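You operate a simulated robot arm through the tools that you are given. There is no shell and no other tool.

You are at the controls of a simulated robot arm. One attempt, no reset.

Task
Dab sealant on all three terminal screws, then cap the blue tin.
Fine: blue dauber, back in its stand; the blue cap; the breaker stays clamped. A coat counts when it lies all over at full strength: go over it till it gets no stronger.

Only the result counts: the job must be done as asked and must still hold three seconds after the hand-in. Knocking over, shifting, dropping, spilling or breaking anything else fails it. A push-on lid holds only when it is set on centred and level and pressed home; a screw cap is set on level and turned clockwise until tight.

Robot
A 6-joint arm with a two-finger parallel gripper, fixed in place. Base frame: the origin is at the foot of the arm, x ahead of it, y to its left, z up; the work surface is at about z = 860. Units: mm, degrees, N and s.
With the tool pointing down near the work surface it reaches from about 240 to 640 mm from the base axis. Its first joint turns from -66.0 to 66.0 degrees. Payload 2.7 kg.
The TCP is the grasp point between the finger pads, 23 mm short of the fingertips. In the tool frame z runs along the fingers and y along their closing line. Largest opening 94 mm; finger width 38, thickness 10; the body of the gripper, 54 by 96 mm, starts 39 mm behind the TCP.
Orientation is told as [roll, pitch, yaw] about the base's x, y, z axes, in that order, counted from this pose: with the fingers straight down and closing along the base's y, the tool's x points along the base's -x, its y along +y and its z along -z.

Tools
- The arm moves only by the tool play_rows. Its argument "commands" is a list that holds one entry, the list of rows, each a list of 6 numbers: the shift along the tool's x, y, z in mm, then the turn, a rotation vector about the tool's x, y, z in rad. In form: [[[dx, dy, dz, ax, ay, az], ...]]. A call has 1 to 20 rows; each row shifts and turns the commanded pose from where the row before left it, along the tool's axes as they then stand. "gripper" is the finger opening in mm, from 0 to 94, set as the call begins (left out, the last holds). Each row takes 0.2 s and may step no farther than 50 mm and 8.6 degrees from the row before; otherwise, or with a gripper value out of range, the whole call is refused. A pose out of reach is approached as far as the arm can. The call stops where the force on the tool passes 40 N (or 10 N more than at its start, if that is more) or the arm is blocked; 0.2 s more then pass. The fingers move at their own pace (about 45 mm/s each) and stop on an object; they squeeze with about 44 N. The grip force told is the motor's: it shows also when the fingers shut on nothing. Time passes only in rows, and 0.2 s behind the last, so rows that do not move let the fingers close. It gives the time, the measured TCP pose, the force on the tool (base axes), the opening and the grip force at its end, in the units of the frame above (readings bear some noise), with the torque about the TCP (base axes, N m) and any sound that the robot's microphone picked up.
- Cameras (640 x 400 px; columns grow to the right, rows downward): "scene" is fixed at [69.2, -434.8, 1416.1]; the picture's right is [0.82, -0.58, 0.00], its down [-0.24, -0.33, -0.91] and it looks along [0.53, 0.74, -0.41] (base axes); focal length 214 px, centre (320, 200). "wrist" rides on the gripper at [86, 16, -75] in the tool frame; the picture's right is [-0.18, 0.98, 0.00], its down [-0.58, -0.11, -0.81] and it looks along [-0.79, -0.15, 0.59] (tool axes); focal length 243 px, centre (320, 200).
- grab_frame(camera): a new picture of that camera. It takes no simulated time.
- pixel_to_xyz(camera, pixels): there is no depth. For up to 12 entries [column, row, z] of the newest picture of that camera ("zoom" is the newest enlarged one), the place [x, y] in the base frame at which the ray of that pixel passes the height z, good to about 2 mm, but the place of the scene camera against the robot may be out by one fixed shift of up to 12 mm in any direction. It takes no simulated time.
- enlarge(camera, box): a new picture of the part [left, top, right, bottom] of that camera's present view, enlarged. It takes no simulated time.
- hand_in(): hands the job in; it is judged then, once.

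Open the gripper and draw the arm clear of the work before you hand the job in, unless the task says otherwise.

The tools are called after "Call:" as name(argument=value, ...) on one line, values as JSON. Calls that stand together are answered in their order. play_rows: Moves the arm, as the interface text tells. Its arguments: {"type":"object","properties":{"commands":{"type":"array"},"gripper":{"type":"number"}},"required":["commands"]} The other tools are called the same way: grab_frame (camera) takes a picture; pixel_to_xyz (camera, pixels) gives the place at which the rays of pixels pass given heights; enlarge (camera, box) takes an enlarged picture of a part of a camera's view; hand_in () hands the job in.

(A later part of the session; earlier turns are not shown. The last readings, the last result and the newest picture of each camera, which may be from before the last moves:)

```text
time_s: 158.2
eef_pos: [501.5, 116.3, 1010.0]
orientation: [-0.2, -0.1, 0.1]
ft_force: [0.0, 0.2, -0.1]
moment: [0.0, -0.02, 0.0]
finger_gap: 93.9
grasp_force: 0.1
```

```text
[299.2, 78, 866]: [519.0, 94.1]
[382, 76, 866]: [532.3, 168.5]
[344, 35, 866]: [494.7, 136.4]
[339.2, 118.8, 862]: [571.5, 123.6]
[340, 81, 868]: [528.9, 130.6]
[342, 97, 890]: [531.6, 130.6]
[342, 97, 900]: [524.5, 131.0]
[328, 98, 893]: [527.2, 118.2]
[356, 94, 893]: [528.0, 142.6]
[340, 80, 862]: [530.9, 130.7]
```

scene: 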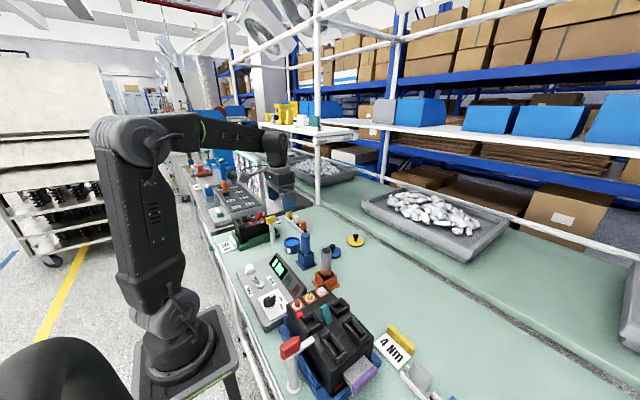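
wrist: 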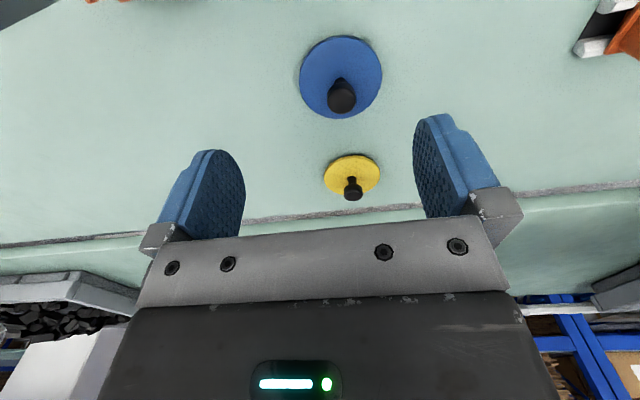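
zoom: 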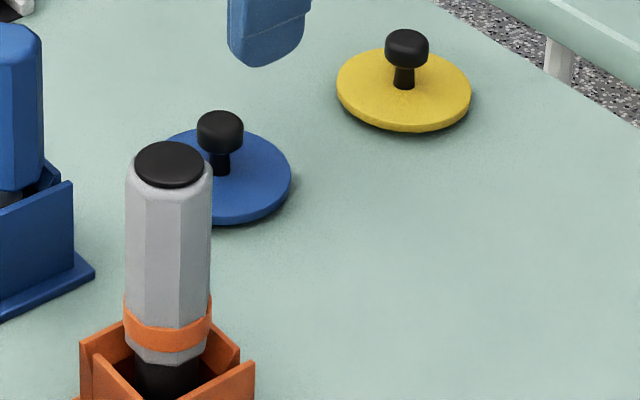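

The cap's knob is at about (530,131) with top near z≈894. Since the wrist camera would come close to the dauber if I grasp straight on, I first turn the gripper 45° so the camera swings toward −y, then move above the cap.

Call:
play_rows(commands=[[[0, 0, 0, 0, 0, -0.1309], [0, 0, 0, 0, 0, -0.1309], [0, 0, 0, 0, 0, -0.1309], [0, 0, 0, 0, 0, -0.1309], [0, 0, 0, 0, 0, -0.1309], [0, 0, 0, 0, 0, -0.1309], [-16.2, -5.3, 10, 0, 0, 0], [-16.3, -5.3, 20, 0, 0, 0], [0, 0, 15, 0, 0, 0], [0, 0, 0, 0, 0, 0], [0, 0, 0, 0, 0, 0]]])

Call:
grab_frame(camera="wrist")

Call:
enlarge(camera="wrist", box=[240, 0, 440, 160])

Call:
enlarge(camera="scene", box=[280, 200, 400, 280])

```text
time_s: 160.6
eef_pos: [531.0, 131.8, 963.9]
orientation: [-0.2, 0.0, 45.0]
ft_force: [0.2, 0.4, 0.1]
moment: [-0.03, 0.01, -0.01]
finger_gap: 94.0
grasp_force: 0.0
```

```text
taken
```

wrist: 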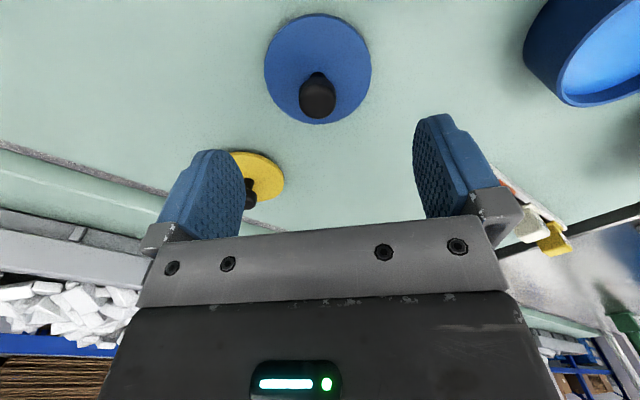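

```text
2.50 times, centred on (340, 80) of wrist
```

zoom: 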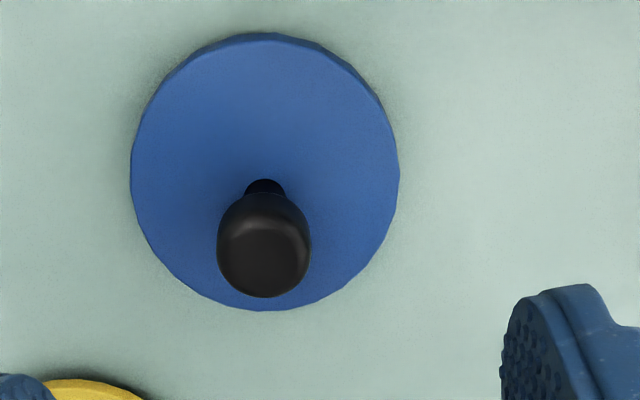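

```text
5.00 times, centred on (340, 240) of scene
```

zoom: 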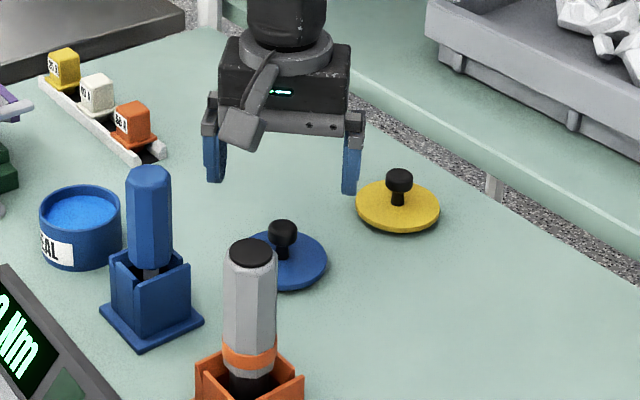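

The knob base is at wrist (318,75), i.e. on the tool axis to within −1.4 mm in tool y. I correct that and descend so the fingertips stay about 5 mm above the disc.

Call:
play_rows(commands=[[[0, -1.4, 15, 0, 0, 0], [0, 0, 20, 0, 0, 0], [0, 0, 15, 0, 0, 0], [0, 0, 10, 0, 0, 0], [0, 0, 8, 0, 0, 0], [0, 0, 0, 0, 0, 0], [0, 0, 0, 0, 0, 0]]])

Call:
grab_frame(camera="wrist")

Call:
enlarge(camera="wrist", box=[220, 40, 420, 200])

Call:
enlarge(camera="scene", box=[310, 210, 370, 270])

```text
time_s: 162.2
eef_pos: [532.5, 130.9, 894.5]
orientation: [-0.2, 0.0, 45.1]
ft_force: [-0.3, 0.7, 0.3]
moment: [-0.05, 0.02, 0.0]
finger_gap: 93.9
grasp_force: 0.0
```

```text
taken
```

wrist: 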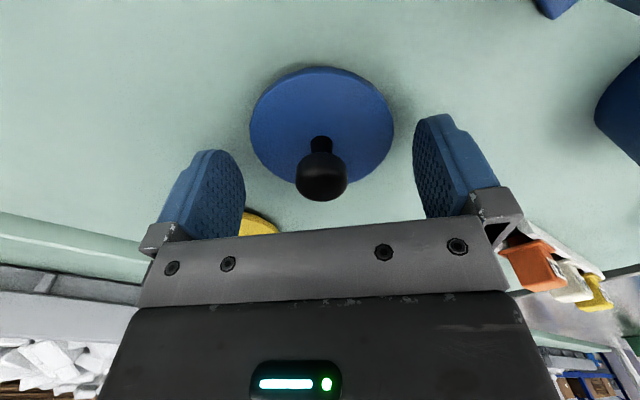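

```text
2.50 times, centred on (320, 120) of wrist
```

zoom: 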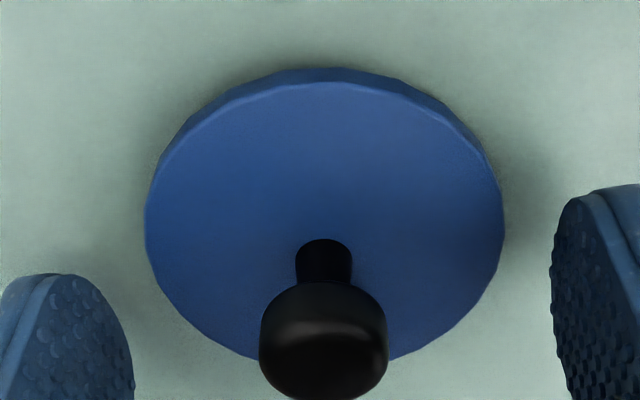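

```text
6.67 times, centred on (340, 240) of scene
```

zoom: 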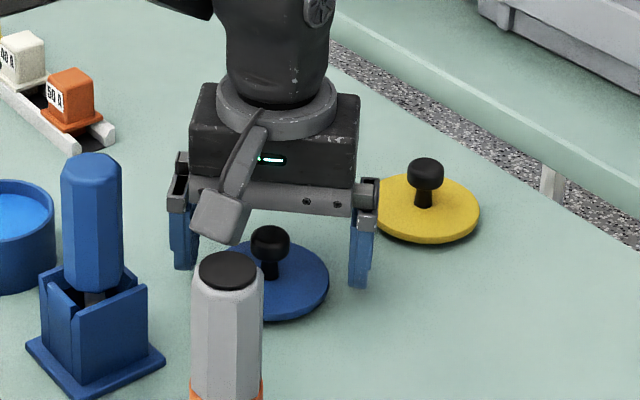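

The knob is centred between the fingers (col ~322) and the fingertips clear the disc. I close the gripper on the knob.

Call:
play_rows(commands=[[[0, 0, 0, 0, 0, 0], [0, 0, 0, 0, 0, 0], [0, 0, 0, 0, 0, 0], [0, 0, 0, 0, 0, 0], [0, 0, 0, 0, 0, 0], [0, 0, 0, 0, 0, 0]]], gripper=0)

Call:
enlarge(camera="wrist", box=[220, 40, 420, 200])

Call:
enlarge(camera="scene", box=[310, 210, 370, 270])

```text
time_s: 163.6
eef_pos: [532.2, 130.7, 895.1]
orientation: [-0.1, 0.0, 45.1]
ft_force: [-0.6, 0.1, -0.1]
moment: [0.03, 0.0, 0.02]
finger_gap: 22.0
grasp_force: 44.3
```

```text
2.50 times, centred on (320, 120) of wrist
```

zoom: 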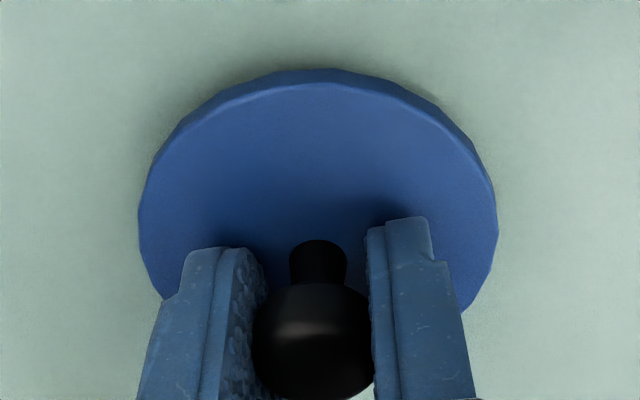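

```text
6.67 times, centred on (340, 240) of scene
```

zoom: 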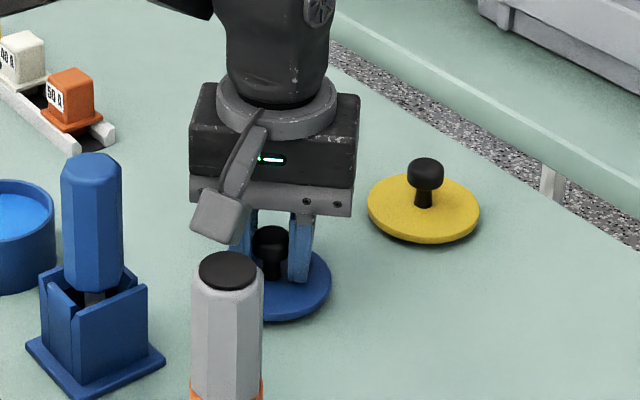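

The knob is held at 22 mm. I lift slowly straight up and check that the lid hangs level.

Call:
play_rows(commands=[[[0, 0, -5, 0, 0, 0], [0, 0, -10, 0, 0, 0], [0, 0, -20, 0, 0, 0], [0, 0, -25, 0, 0, 0], [0, 0, -25, 0, 0, 0], [0, 0, -25, 0, 0, 0], [0, 0, 0, 0, 0, 0], [0, 0, 0, 0, 0, 0]]])

Call:
grab_frame(camera="wrist")

Call:
enlarge(camera="wrist", box=[220, 40, 420, 200])

Call:
enlarge(camera="scene", box=[310, 190, 370, 250])

```text
time_s: 165.4
eef_pos: [533.5, 130.5, 1006.2]
orientation: [-0.2, 0.0, 45.0]
ft_force: [-0.6, -0.8, -0.2]
moment: [-0.04, 0.01, 0.03]
finger_gap: 21.7
grasp_force: 43.7
```

```text
taken
```

wrist: 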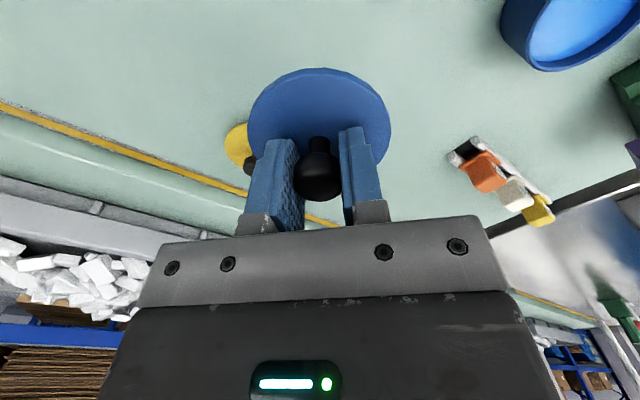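

```text
2.50 times, centred on (320, 120) of wrist
```

zoom: 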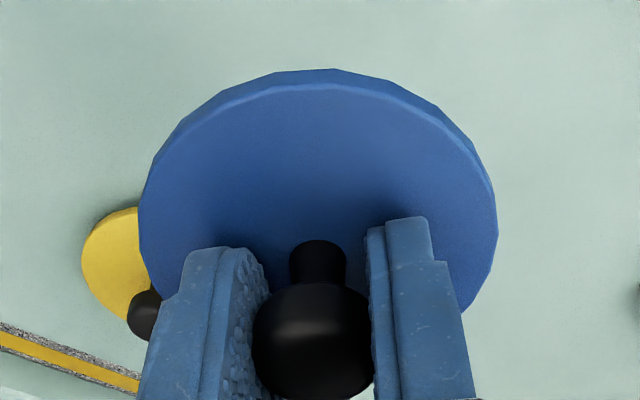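

```text
6.67 times, centred on (340, 220) of scene
```

zoom: 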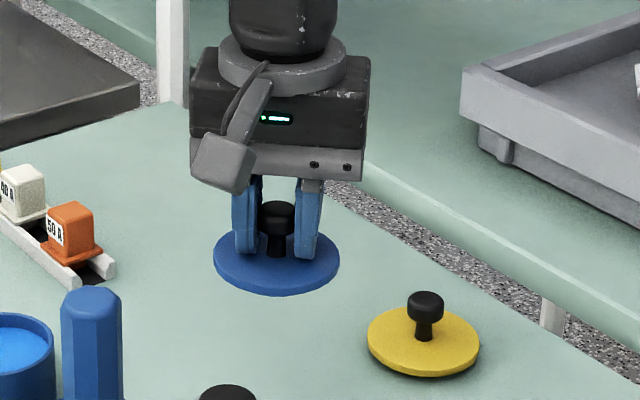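

The lid hangs level and centred in the grip. I rise and move to (450,150,1050), from where the tin should be seen free beside the lid, to measure the tin precisely.

Call:
play_rows(commands=[[[0, 0, -22, 0, 0, 0], [0, 0, -22, 0, 0, 0], [11.2, 17.95, 0, 0, 0, 0], [11.2, 17.95, 0, 0, 0, 0], [11.2, 17.95, 0, 0, 0, 0], [11.2, 17.95, 0, 0, 0, 0], [0, 0, 0, 0, 0, 0], [0, 0, 0, 0, 0, 0], [0, 0, 0, 0, 0, 0]]])

Call:
grab_frame(camera="wrist")

Call:
enlarge(camera="wrist", box=[380, 20, 500, 120])

```text
time_s: 167.4
eef_pos: [448.4, 151.1, 1049.0]
orientation: [-0.2, -0.1, 45.0]
ft_force: [1.0, -0.3, -1.1]
moment: [0.0, 0.0, 0.0]
finger_gap: 21.8
grasp_force: 44.0
```

```text
taken
```

wrist: 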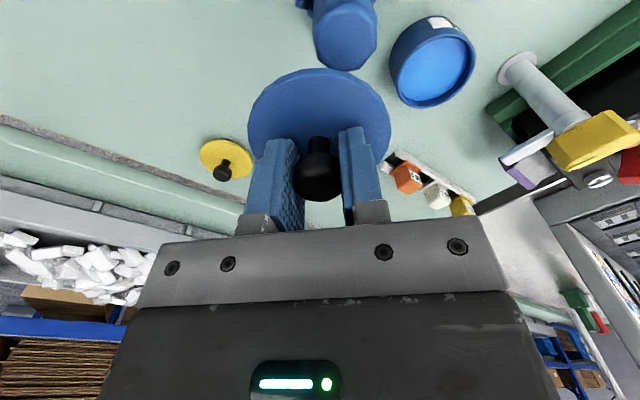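

```text
4.00 times, centred on (440, 70) of wrist
```

zoom: 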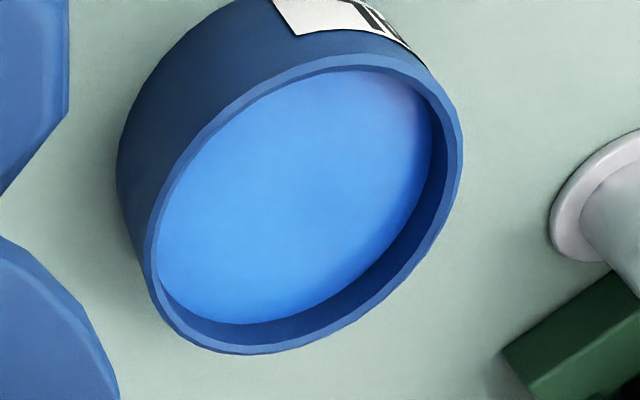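

The tin rim is fully visible. I query twelve points around its outer edge at z=897 to fit the centre.

Call:
pixel_to_xyz(camera="zoom", pixels=[[146, 255, 897], [175, 325, 897], [240, 354, 897], [330, 335, 897], [410, 265, 897], [455, 190, 897], [462, 130, 897], [430, 75, 897], [360, 55, 897], [270, 85, 897], [200, 145, 897], [160, 210, 897]])

```text
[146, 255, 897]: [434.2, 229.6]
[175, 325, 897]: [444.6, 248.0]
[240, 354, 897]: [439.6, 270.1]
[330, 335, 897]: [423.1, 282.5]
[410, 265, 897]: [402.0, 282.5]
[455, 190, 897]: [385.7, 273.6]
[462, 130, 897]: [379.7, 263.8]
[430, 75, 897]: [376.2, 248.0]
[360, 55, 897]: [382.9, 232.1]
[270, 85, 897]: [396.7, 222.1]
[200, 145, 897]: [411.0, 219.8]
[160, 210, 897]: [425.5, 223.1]
```

The fit gives a tin centre of about (408.4,250) with outer radius ~33. I check how close the yellow clamp's handle and bar come to the place where the gripper will work.

Call:
enlarge(camera="scene", box=[250, 200, 310, 260])

Call:
pixel_to_xyz(camera="scene", pixels=[[273, 243, 862], [283, 221, 970], [283, 221, 980], [275, 219, 975], [265.6, 222, 975], [296, 243, 897], [284, 243, 880]])

Call:
pixel_to_xyz(camera="wrist", pixels=[[518, 68, 862], [555, 160, 970], [600, 140, 980], [580, 118, 970], [625, 145, 980]])

```text
6.67 times, centred on (280, 230) of scene
```

zoom: 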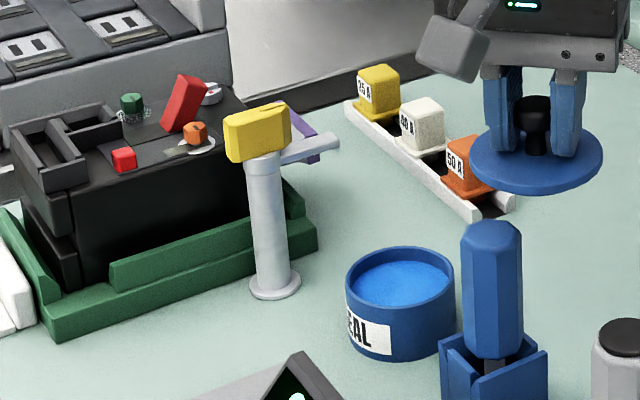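

```text
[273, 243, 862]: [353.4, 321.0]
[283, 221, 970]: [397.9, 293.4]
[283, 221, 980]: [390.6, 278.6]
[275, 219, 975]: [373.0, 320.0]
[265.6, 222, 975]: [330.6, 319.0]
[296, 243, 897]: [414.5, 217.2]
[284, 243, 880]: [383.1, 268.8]
```

```text
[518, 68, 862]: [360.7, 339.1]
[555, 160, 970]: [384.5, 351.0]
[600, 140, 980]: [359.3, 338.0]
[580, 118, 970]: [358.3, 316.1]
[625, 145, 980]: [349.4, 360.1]
```

Working it out in the tool frame, the tin centre lies at (−42.0, 99.2) and the lid centre at (−2.7, −0.6), so I shift by (−39.3, 99.8) in tool axes to bring the lid over the tin, still high up.

Call:
play_rows(commands=[[[-7.86, 19.96, 0, 0, 0, 0], [-7.86, 19.96, 0, 0, 0, 0], [-7.86, 19.96, 0, 0, 0, 0], [-7.86, 19.96, 0, 0, 0, 0], [-7.86, 19.96, 0, 0, 0, 0], [0, 0, 20, 0, 0, 0], [0, 0, 20, 0, 0, 0], [0, 0, 20, 0, 0, 0], [0, 0, 0, 0, 0, 0], [0, 0, 0, 0, 0, 0]]])

Call:
grab_frame(camera="wrist")

Call:
enlarge(camera="wrist", box=[220, 0, 420, 160])

Call:
enlarge(camera="scene", box=[260, 200, 330, 270])

```text
time_s: 169.6
eef_pos: [407.8, 248.9, 989.0]
orientation: [-0.3, 0.0, 45.0]
ft_force: [-0.4, 0.1, -0.6]
moment: [0.0, -0.04, 0.02]
finger_gap: 21.8
grasp_force: 43.6
```

```text
taken
```

wrist: 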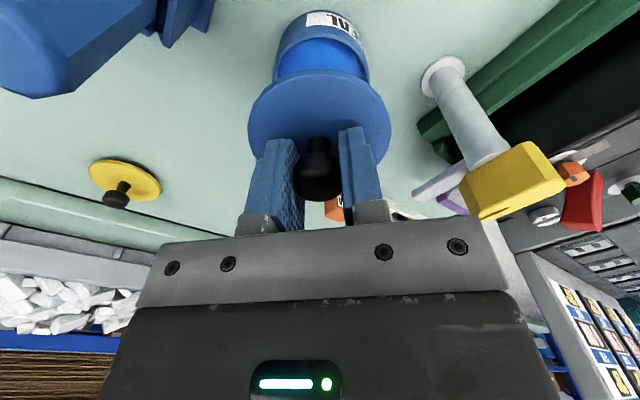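

```text
2.50 times, centred on (320, 80) of wrist
```

zoom: 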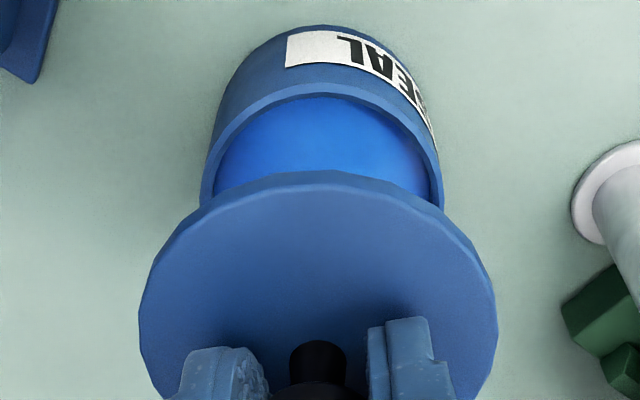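

```text
5.71 times, centred on (295, 235) of scene
```

zoom: 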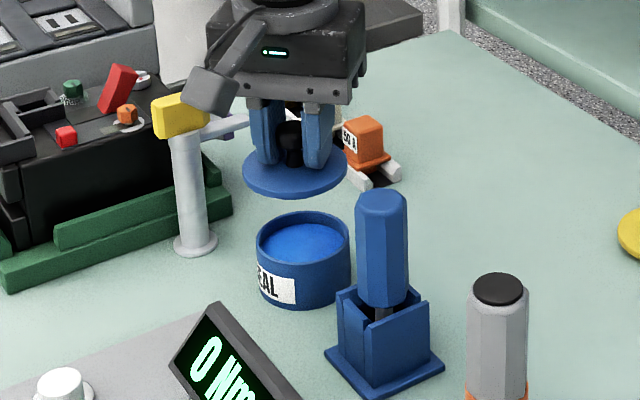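

The lid is above the tin. Scene and wrist views disagree slightly about the sideways alignment, so I zoom in more on both.

Call:
enlarge(camera="scene", box=[275, 215, 325, 260])

Call:
enlarge(camera="wrist", box=[250, 0, 400, 110])

```text
8.89 times, centred on (300, 238) of scene
```

zoom: 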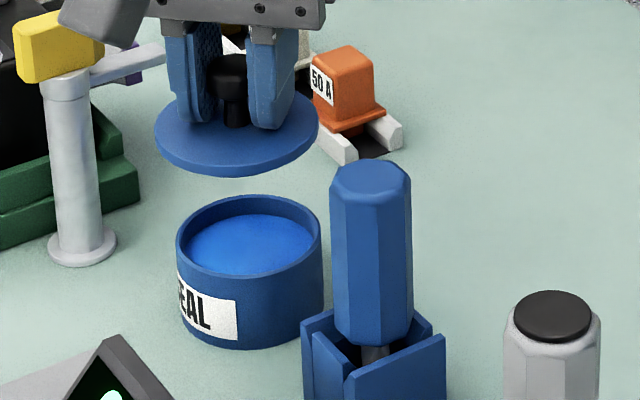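

```text
3.64 times, centred on (325, 55) of wrist
```

zoom: 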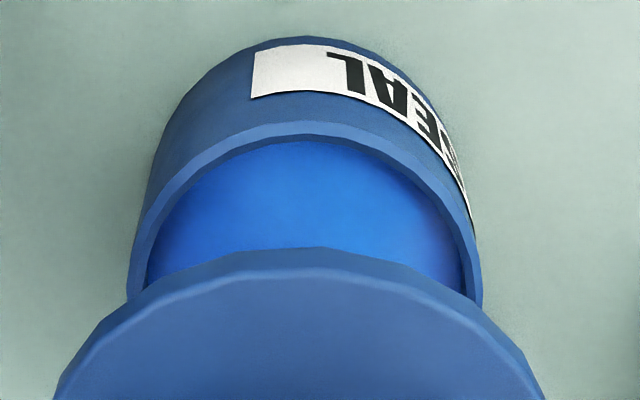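

Wrist and scene estimates differ by a couple of mm, mostly along the wrist camera's viewing direction. At this safe height I turn the gripper to yaw 0 and then −45° to measure the lid-to-tin offset sideways in each.

Call:
play_rows(commands=[[[0, 0, 0, 0, 0, 0.1309], [0, 0, 0, 0, 0, 0.1309], [0, 0, 0, 0, 0, 0.1309], [0, 0, 0, 0, 0, 0.1309], [0, 0, 0, 0, 0, 0.1309], [0, 0, 0, 0, 0, 0.1309], [0, 0, 0, 0, 0, 0], [0, 0, 0, 0, 0, 0]]])

Call:
grab_frame(camera="wrist")

Call:
enlarge(camera="wrist", box=[250, 0, 400, 110])

Call:
enlarge(camera="scene", box=[275, 215, 325, 260])

```text
time_s: 171.4
eef_pos: [405.8, 248.3, 988.4]
orientation: [-0.3, -0.1, -0.1]
ft_force: [-1.0, 0.2, -1.5]
moment: [0.02, 0.04, 0.0]
finger_gap: 21.8
grasp_force: 44.3
```

```text
taken
```

wrist: 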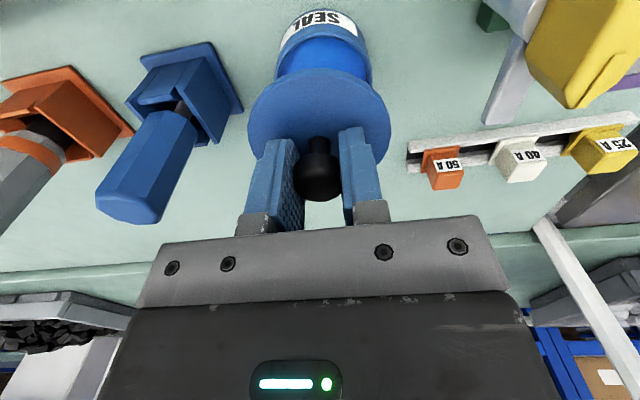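

```text
3.64 times, centred on (325, 55) of wrist
```

zoom: 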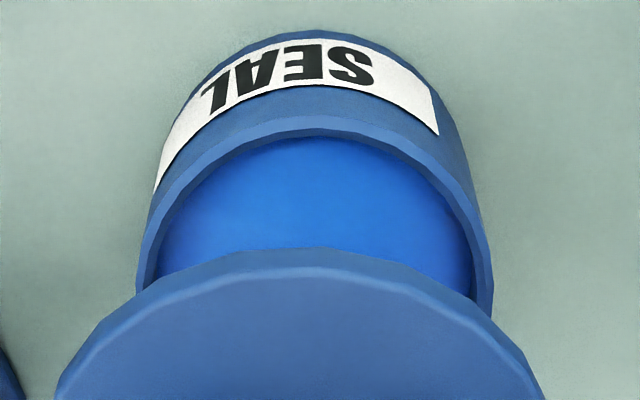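

```text
8.89 times, centred on (300, 238) of scene
```

zoom: 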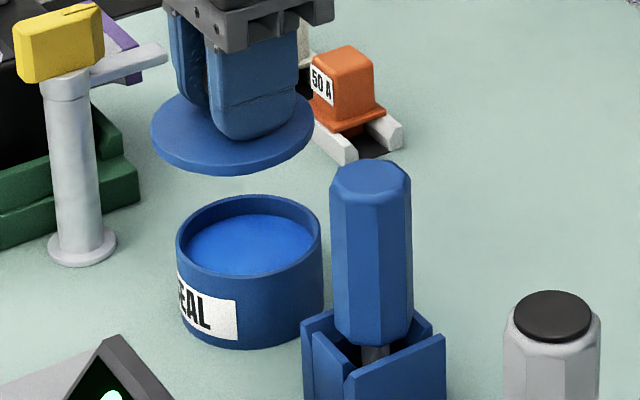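

The scene zoom hints the lid may be slightly tilted (left edge lower than right). I zoom in further on the lid from the scene camera to check its level.

Call:
enlarge(camera="scene", box=[280, 213, 304, 237])

Call:
enlarge(camera="scene", box=[280, 232, 304, 256])

Call:
enlarge(camera="wrist", box=[240, 50, 400, 210])

```text
16.00 times, centred on (292, 225) of scene
```

zoom: 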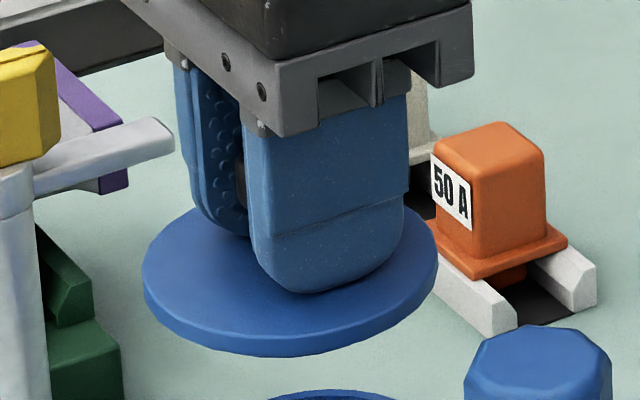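

```text
16.00 times, centred on (292, 244) of scene
```

zoom: 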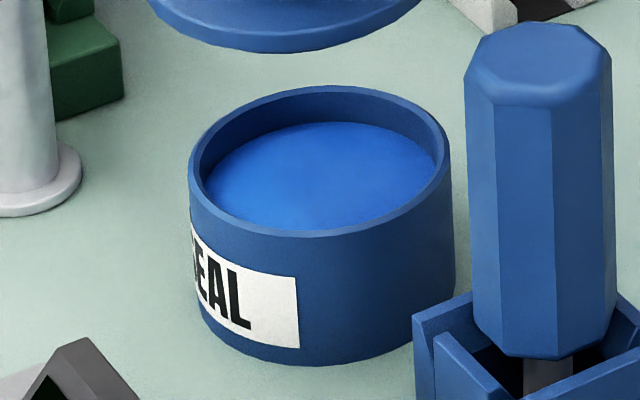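

```text
2.50 times, centred on (320, 130) of wrist
```

zoom: 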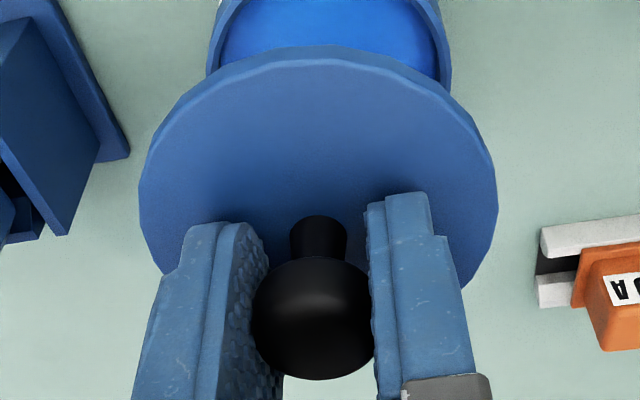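

With lid radius ~37.5 and tin radius ~34 both cameras agree: at yaw 0 the tin lies about +5.7 mm in x and +1.7 mm in y from the lid. Before adjusting, I triangulate the clamp bar's end to choose a safe yaw.

Call:
pixel_to_xyz(camera="wrist", pixels=[[490, 122, 940], [490, 122, 960], [490, 122, 980], [545, 95, 980], [585, 105, 985]])

Call:
pixel_to_xyz(camera="scene", pixels=[[282.9, 221.3, 940], [282.9, 221.3, 960], [282.9, 221.3, 980], [275.5, 222, 980], [275.5, 219, 985]])

Call:
enlarge(camera="wrist", box=[440, 0, 640, 160])

```text
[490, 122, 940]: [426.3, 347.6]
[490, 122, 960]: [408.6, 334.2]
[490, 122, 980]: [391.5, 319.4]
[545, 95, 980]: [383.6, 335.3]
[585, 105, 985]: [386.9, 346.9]
```

```text
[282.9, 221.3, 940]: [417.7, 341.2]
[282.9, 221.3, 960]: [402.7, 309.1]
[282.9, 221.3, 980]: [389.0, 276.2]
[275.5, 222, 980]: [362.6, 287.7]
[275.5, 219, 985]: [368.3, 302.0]
```

```text
2.50 times, centred on (540, 80) of wrist
```

zoom: 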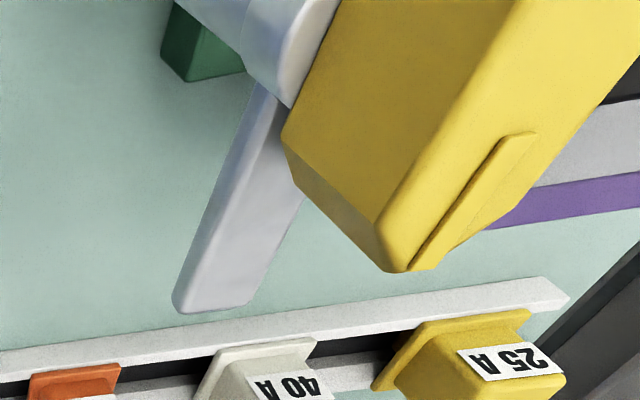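

The bar's end is near (422,344,940), far enough from the gripper at yaw 0. I apply the correction (+5.7 x, +1.7 y) and lower 30 mm, then re-measure.

Call:
play_rows(commands=[[[-2.85, 0.85, 0, 0, 0, 0], [-2.85, 0.85, 0, 0, 0, 0], [0, 0, 10, 0, 0, 0], [0, 0, 10, 0, 0, 0], [0, 0, 10, 0, 0, 0], [0, 0, 0, 0, 0, 0], [0, 0, 0, 0, 0, 0]]])

Call:
grab_frame(camera="wrist")

Call:
enlarge(camera="scene", box=[280, 225, 304, 249])

Call:
enlarge(camera="wrist", box=[240, 0, 400, 160])

```text
time_s: 173.0
eef_pos: [412.9, 250.0, 960.0]
orientation: [-0.2, -0.2, 0.0]
ft_force: [-1.0, 0.9, -0.3]
moment: [0.01, 0.01, -0.02]
finger_gap: 21.7
grasp_force: 43.8
```

```text
taken
```

wrist: 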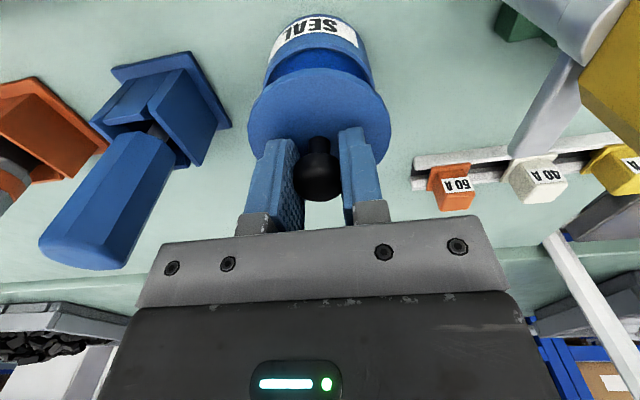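

```text
16.00 times, centred on (292, 237) of scene
```

zoom: 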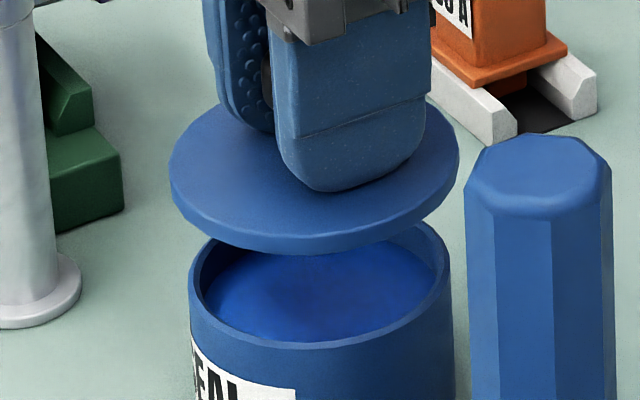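

```text
2.50 times, centred on (320, 80) of wrist
```

zoom: 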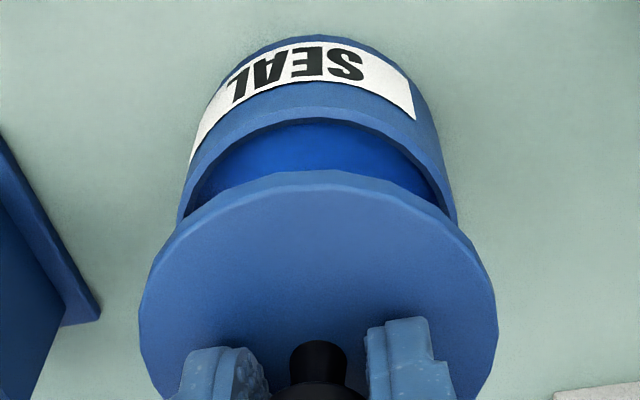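

Now both cameras agree the lid is within ~1 mm: I correct −0.8 mm in x and −0.3 mm in y and lower to just above the rim.

Call:
play_rows(commands=[[[0.8, -0.3, 0, 0, 0, 0], [0, 0, 8, 0, 0, 0], [0, 0, 8, 0, 0, 0], [0, 0, 5, 0, 0, 0], [0, 0, 0, 0, 0, 0], [0, 0, 0, 0, 0, 0]]])

Call:
grab_frame(camera="wrist")

Call:
enlarge(camera="scene", box=[280, 230, 304, 254])

Call:
enlarge(camera="wrist", box=[240, 0, 400, 160])

```text
time_s: 174.4
eef_pos: [411.7, 248.4, 937.1]
orientation: [-0.2, -0.1, 0.0]
ft_force: [-0.4, 0.3, -0.1]
moment: [-0.02, 0.0, -0.01]
finger_gap: 21.7
grasp_force: 43.8
```

```text
taken
```

wrist: 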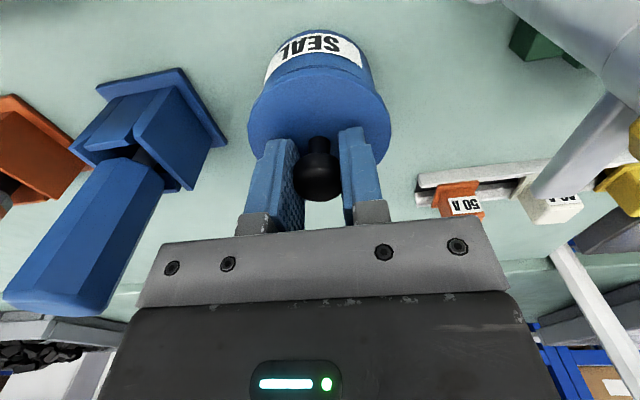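

```text
16.00 times, centred on (292, 242) of scene
```

zoom: 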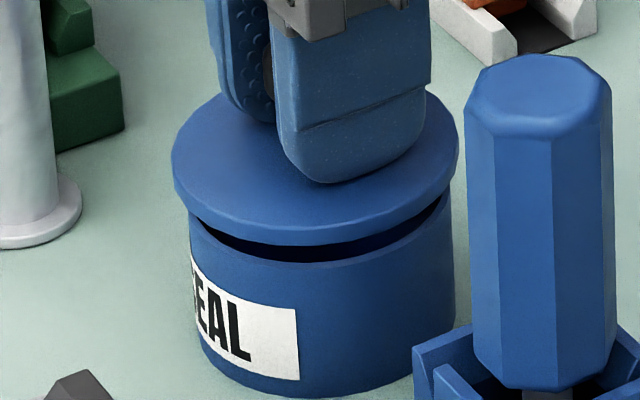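

```text
2.50 times, centred on (320, 80) of wrist
```

zoom: 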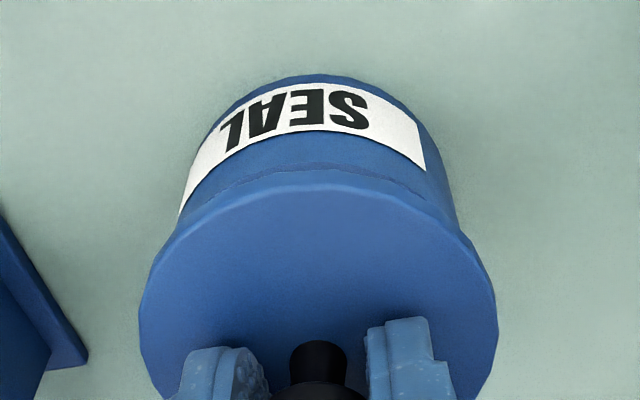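

The lid is about 6 mm above the rim and centred in both views (scene lid centre 316 vs tin 321 with 3–4 px expected; wrist 318 vs 319). I lower in small steps watching the force.

Call:
play_rows(commands=[[[0, 0, 2, 0, 0, 0], [0, 0, 2, 0, 0, 0], [0, 0, 1, 0, 0, 0], [0, 0, 0, 0, 0, 0]]])

Call:
enlarge(camera="scene", box=[280, 230, 304, 254])

```text
time_s: 175.4
eef_pos: [413.6, 249.9, 933.2]
orientation: [-0.2, -0.1, 0.0]
ft_force: [0.5, 0.2, 0.2]
moment: [-0.06, 0.02, 0.01]
finger_gap: 21.9
grasp_force: 44.3
```

```text
16.00 times, centred on (292, 242) of scene
```

zoom: 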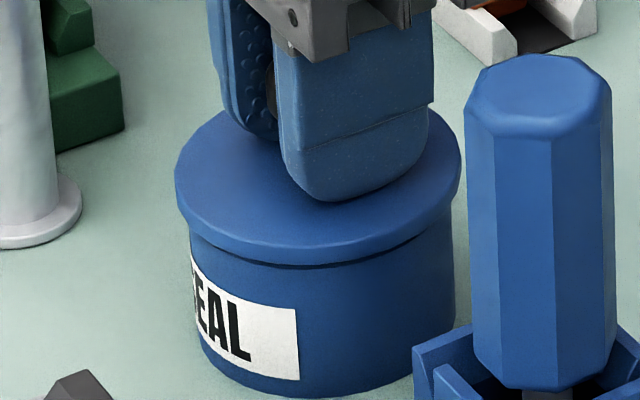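

Nearly at the rim with no force yet and well centred. I continue down 1 mm at a time.

Call:
play_rows(commands=[[[0, 0, 1, 0, 0, 0], [0, 0, 1, 0, 0, 0], [0, 0, 0, 0, 0, 0]]])

Call:
enlarge(camera="scene", box=[280, 230, 304, 254])

```text
time_s: 176.2
eef_pos: [412.9, 248.9, 931.2]
orientation: [-0.1, -0.1, 0.0]
ft_force: [0.1, 0.3, -0.1]
moment: [0.0, 0.01, -0.02]
finger_gap: 21.9
grasp_force: 43.9
```

```text
16.00 times, centred on (292, 242) of scene
```

zoom: 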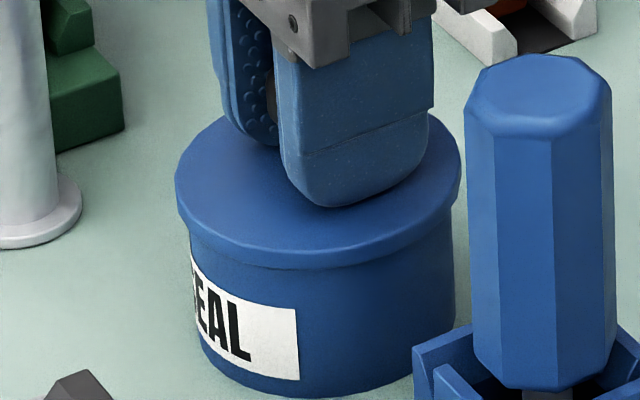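

Still no force as the lid's edge reaches the rim. I continue 1 mm per step.

Call:
play_rows(commands=[[[0, 0, 1, 0, 0, 0], [0, 0, 0, 0, 0, 0]]])

Call:
play_rows(commands=[[[0, 0, 1, 0, 0, 0], [0, 0, 0, 0, 0, 0]]])

Call:
play_rows(commands=[[[0, 0, 1, 0, 0, 0], [0, 0, 0, 0, 0, 0]]])

Call:
enlarge(camera="scene", box=[280, 230, 304, 254])

```text
time_s: 176.8
eef_pos: [412.7, 249.6, 931.6]
orientation: [-0.3, -0.1, 0.0]
ft_force: [0.9, -0.2, 0.3]
moment: [-0.01, 0.01, -0.01]
finger_gap: 21.7
grasp_force: 44.1
```

```text
time_s: 177.4
eef_pos: [412.6, 250.6, 929.6]
orientation: [-0.1, -0.1, 0.1]
ft_force: [-4.5, 0.0, 7.5]
moment: [-0.01, 0.27, -0.01]
finger_gap: 21.5
grasp_force: 44.3
heard: snap
```

```text
time_s: 178.0
eef_pos: [411.2, 249.6, 929.0]
orientation: [-0.2, -0.2, 0.0]
ft_force: [-6.8, -3.8, 21.7]
moment: [-0.08, 0.38, 0.0]
finger_gap: 21.6
grasp_force: 44.1
```

```text
16.00 times, centred on (292, 242) of scene
```

zoom: 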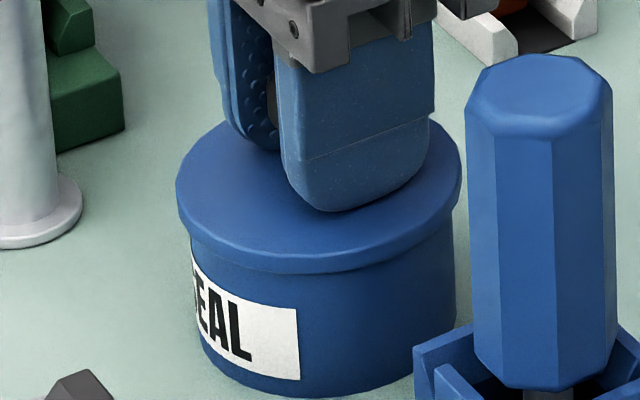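

A "snap" was heard and the force rises to 22 N: the lid is home. I press a touch more to be sure, then ease the force off.

Call:
play_rows(commands=[[[0, 0, 0.5, 0, 0, 0], [0, 0, 0, 0, 0, 0]]])

Call:
play_rows(commands=[[[0.6, 0, -1.5, 0, 0, 0], [0, 0, 0, 0, 0, 0]]])

Call:
enlarge(camera="scene", box=[280, 230, 304, 254])

Call:
enlarge(camera="wrist", box=[240, 0, 400, 160])

```text
time_s: 178.6
eef_pos: [412.7, 250.7, 928.7]
orientation: [0.0, -0.3, 0.0]
ft_force: [-7.5, -5.1, 32.3]
moment: [-0.08, 0.36, 0.03]
finger_gap: 22.0
grasp_force: 44.2
```

```text
time_s: 179.2
eef_pos: [412.7, 251.5, 929.5]
orientation: [-0.2, -0.3, 0.0]
ft_force: [3.6, -1.3, 19.0]
moment: [0.04, -0.13, -0.03]
finger_gap: 21.8
grasp_force: 43.3
```

```text
16.00 times, centred on (292, 242) of scene
```

zoom: 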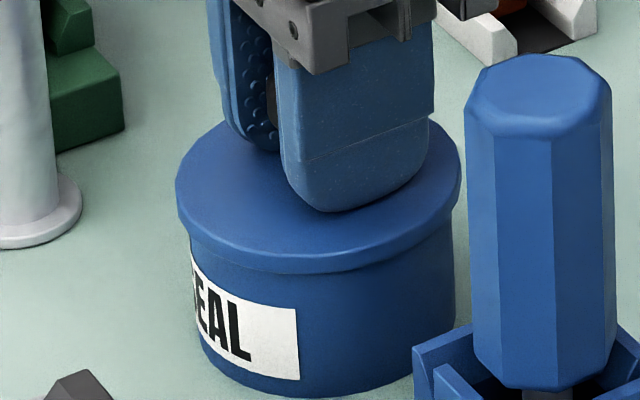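

```text
2.50 times, centred on (320, 80) of wrist
```

zoom: 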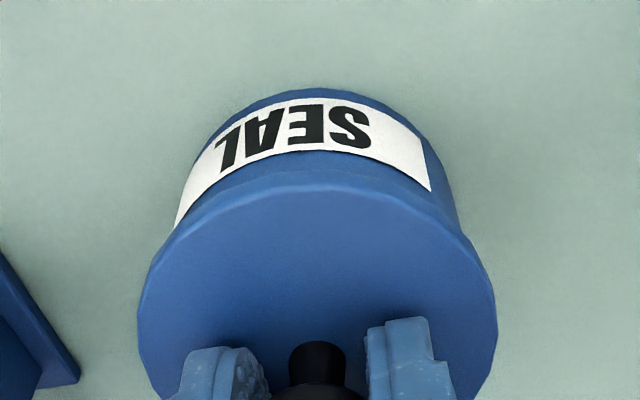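

The lid sits level and seated. I let things settle and open the gripper moderately to release the knob.

Call:
play_rows(commands=[[[0, 0, 0, 0, 0, 0], [0, 0, 0, 0, 0, 0]]])

Call:
play_rows(commands=[[[0, 0, 0, 0, 0, 0], [0, 0, 0, 0, 0, 0], [0, 0, 0, 0, 0, 0], [0, 0, 0, 0, 0, 0]]], gripper=60)

Call:
enlarge(camera="scene", box=[270, 220, 320, 265])

```text
time_s: 179.8
eef_pos: [413.6, 250.2, 928.5]
orientation: [-0.1, -0.1, -0.1]
ft_force: [8.5, -1.0, 13.5]
moment: [-0.01, -0.24, -0.02]
finger_gap: 21.6
grasp_force: 44.3
```

```text
time_s: 180.8
eef_pos: [412.1, 250.4, 929.2]
orientation: [-0.2, -0.1, 0.0]
ft_force: [-2.2, -6.4, 15.5]
moment: [0.0, 0.05, -0.04]
finger_gap: 56.6
grasp_force: 0.1
```

```text
8.89 times, centred on (295, 242) of scene
```

zoom: 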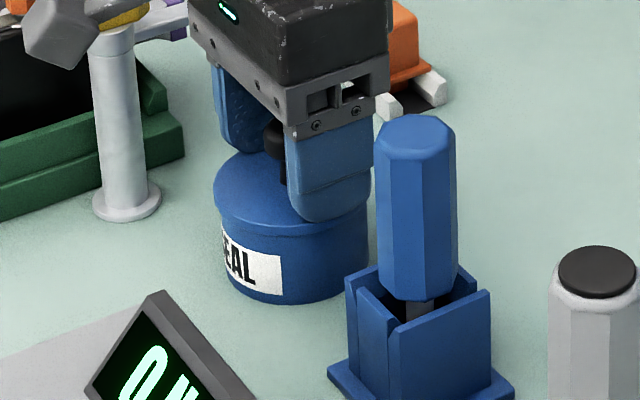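

The fingers are free of the knob, some force remains as the fingertips rest on the lid. I rise straight up gently.

Call:
play_rows(commands=[[[0, 0, -3, 0, 0, 0], [0, 0, -5, 0, 0, 0], [0, 0, -10, 0, 0, 0], [0, 0, 0, 0, 0, 0]]])

Call:
enlarge(camera="scene", box=[270, 220, 320, 265])

```text
time_s: 181.8
eef_pos: [412.3, 249.9, 944.8]
orientation: [-0.2, -0.1, 0.0]
ft_force: [0.0, -0.7, 0.0]
moment: [0.0, -0.02, 0.03]
finger_gap: 60.0
grasp_force: 0.0
```

```text
8.89 times, centred on (295, 242) of scene
```

zoom: 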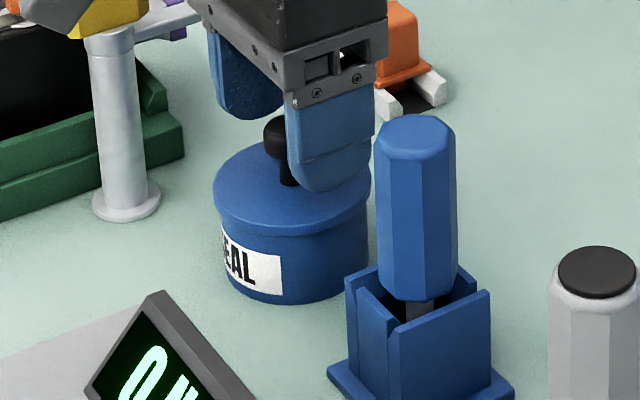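

Free of contact; the lid stays on. I rise clear to a high position and inspect everything.

Call:
play_rows(commands=[[[0, 0, -20, 0, 0, 0], [0, 0, -30, 0, 0, 0], [0, 0, -40, 0, 0, 0], [0, 0, -40, 0, 0, 0], [10, -20, -40, 0, 0, 0], [10, -30, -30, 0, 0, 0], [10, -30, 0, 0, 0, 0], [10, -30, 0, 0, 0, 0], [0, 0, 0, 0, 0, 0]]])

Call:
grab_frame(camera="wrist")

Call:
enlarge(camera="wrist", box=[300, 0, 480, 120])

Call:
enlarge(camera="scene", box=[260, 215, 380, 315])

Call:
enlarge(camera="scene", box=[300, 283, 335, 310])

```text
time_s: 183.8
eef_pos: [371.3, 139.0, 1146.0]
orientation: [0.0, -0.2, 0.0]
ft_force: [-0.2, -0.1, 0.5]
moment: [0.0, 0.0, 0.02]
finger_gap: 59.9
grasp_force: 0.1
```

```text
taken
```

wrist: 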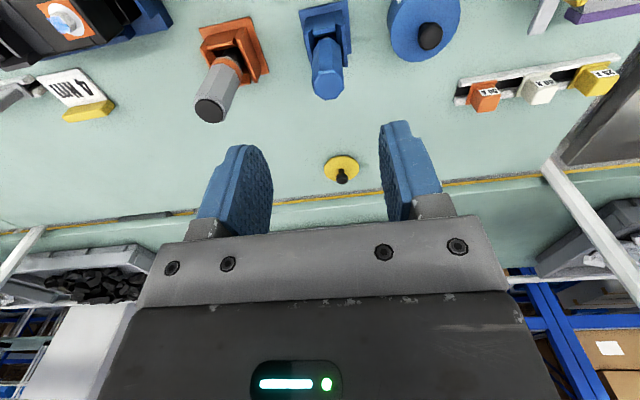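

```text
3.33 times, centred on (390, 60) of wrist
```

zoom: 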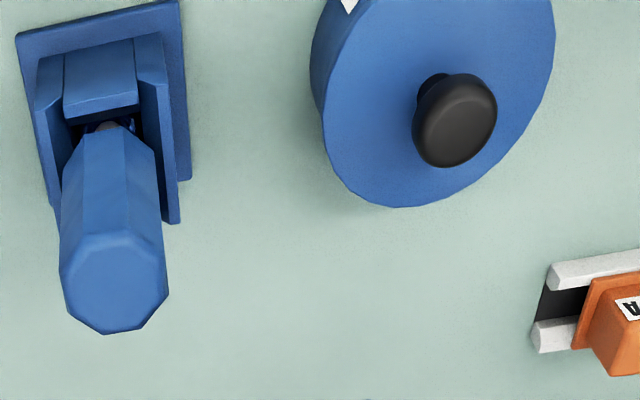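

```text
4.00 times, centred on (320, 265) of scene
```

zoom: 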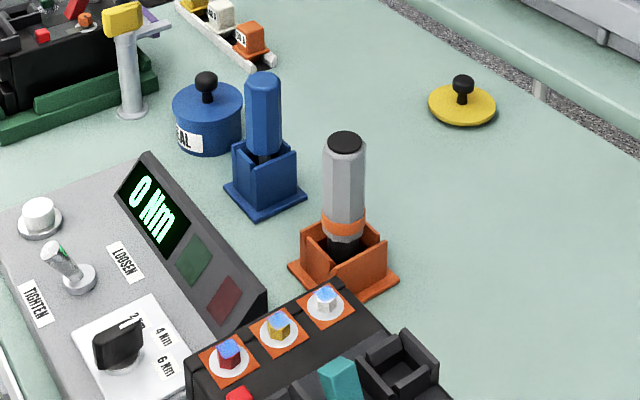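

```text
14.81 times, centred on (318, 296) of scene
```

zoom: 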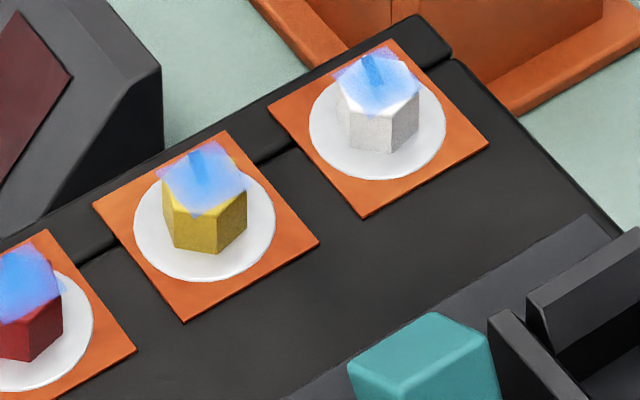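

The tin is capped, the dauber is home. With the gripper empty I now look at the three coats from nearly above to verify them before handing in.

Call:
play_rows(commands=[[[9, -28, 5, 0, 0, 0], [9, -28, 5, 0, 0, 0], [9, -28, 5, 0, 0, 0], [9, -28, 5, 0, 0, 0], [9, -28, 5, 0, 0, 0], [9, -28, 5, 0, 0, 0], [9, -28, 5, 0, 0, 0], [9, -28, 5, 0, 0, 0], [0, 0, 0, 0, 0.131, 0], [0, 0, 0, 0, 0.131, 0], [0, 0, 0, 0, 0.131, 0], [0, 0, 0, 0, 0.131, 0], [0, 0, 0, 0, 0, 0]]])

Call:
grab_frame(camera="wrist")

Call:
enlarge(camera="wrist", box=[280, 40, 380, 180])

```text
time_s: 186.6
eef_pos: [299.3, -84.1, 1107.9]
orientation: [-0.2, 30.1, -0.2]
ft_force: [-0.1, -0.4, -0.7]
moment: [-0.02, -0.01, 0.0]
finger_gap: 59.7
grasp_force: 0.0
```

```text
taken
```

wrist: 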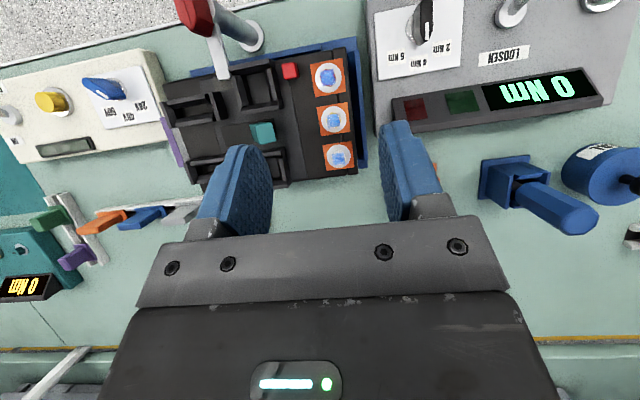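

```text
2.86 times, centred on (330, 110) of wrist
```

zoom: 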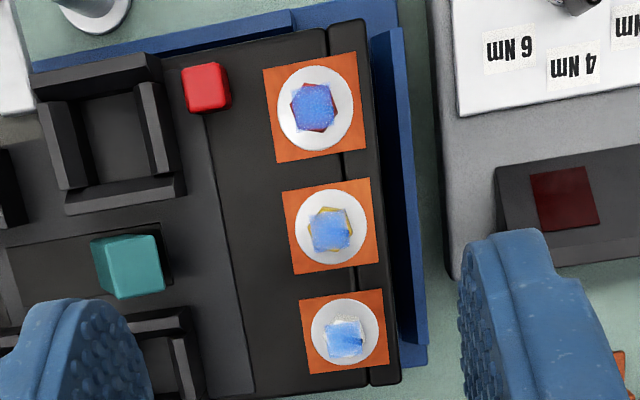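

Call:
enlarge(camera="wrist", box=[314, 62, 344, 92])

Call:
enlarge(camera="wrist", box=[319, 105, 349, 135])

Call:
enlarge(camera="wrist", box=[324, 140, 354, 170])

```text
13.33 times, centred on (329, 77) of wrist
```

zoom: 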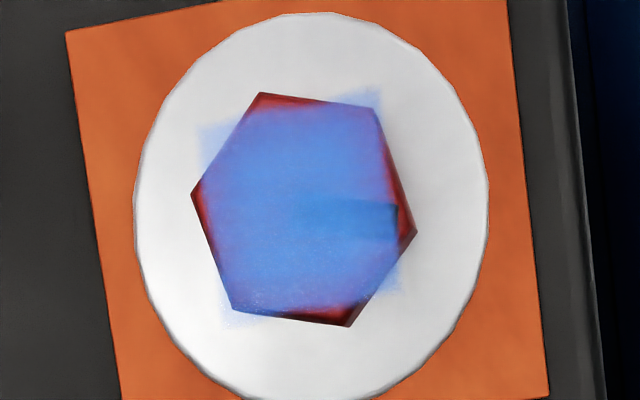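

```text
13.33 times, centred on (334, 120) of wrist
```

zoom: 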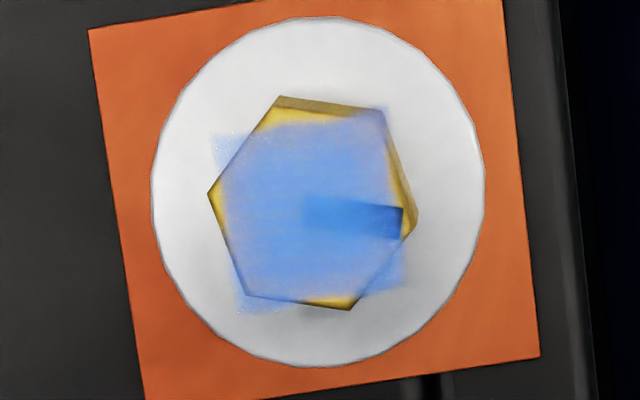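

```text
13.33 times, centred on (339, 155) of wrist
```

zoom: 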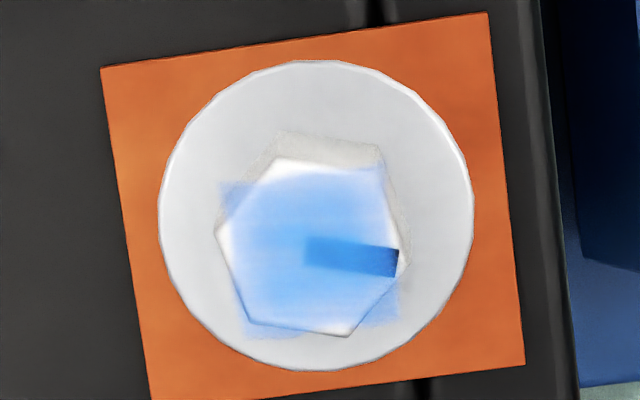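

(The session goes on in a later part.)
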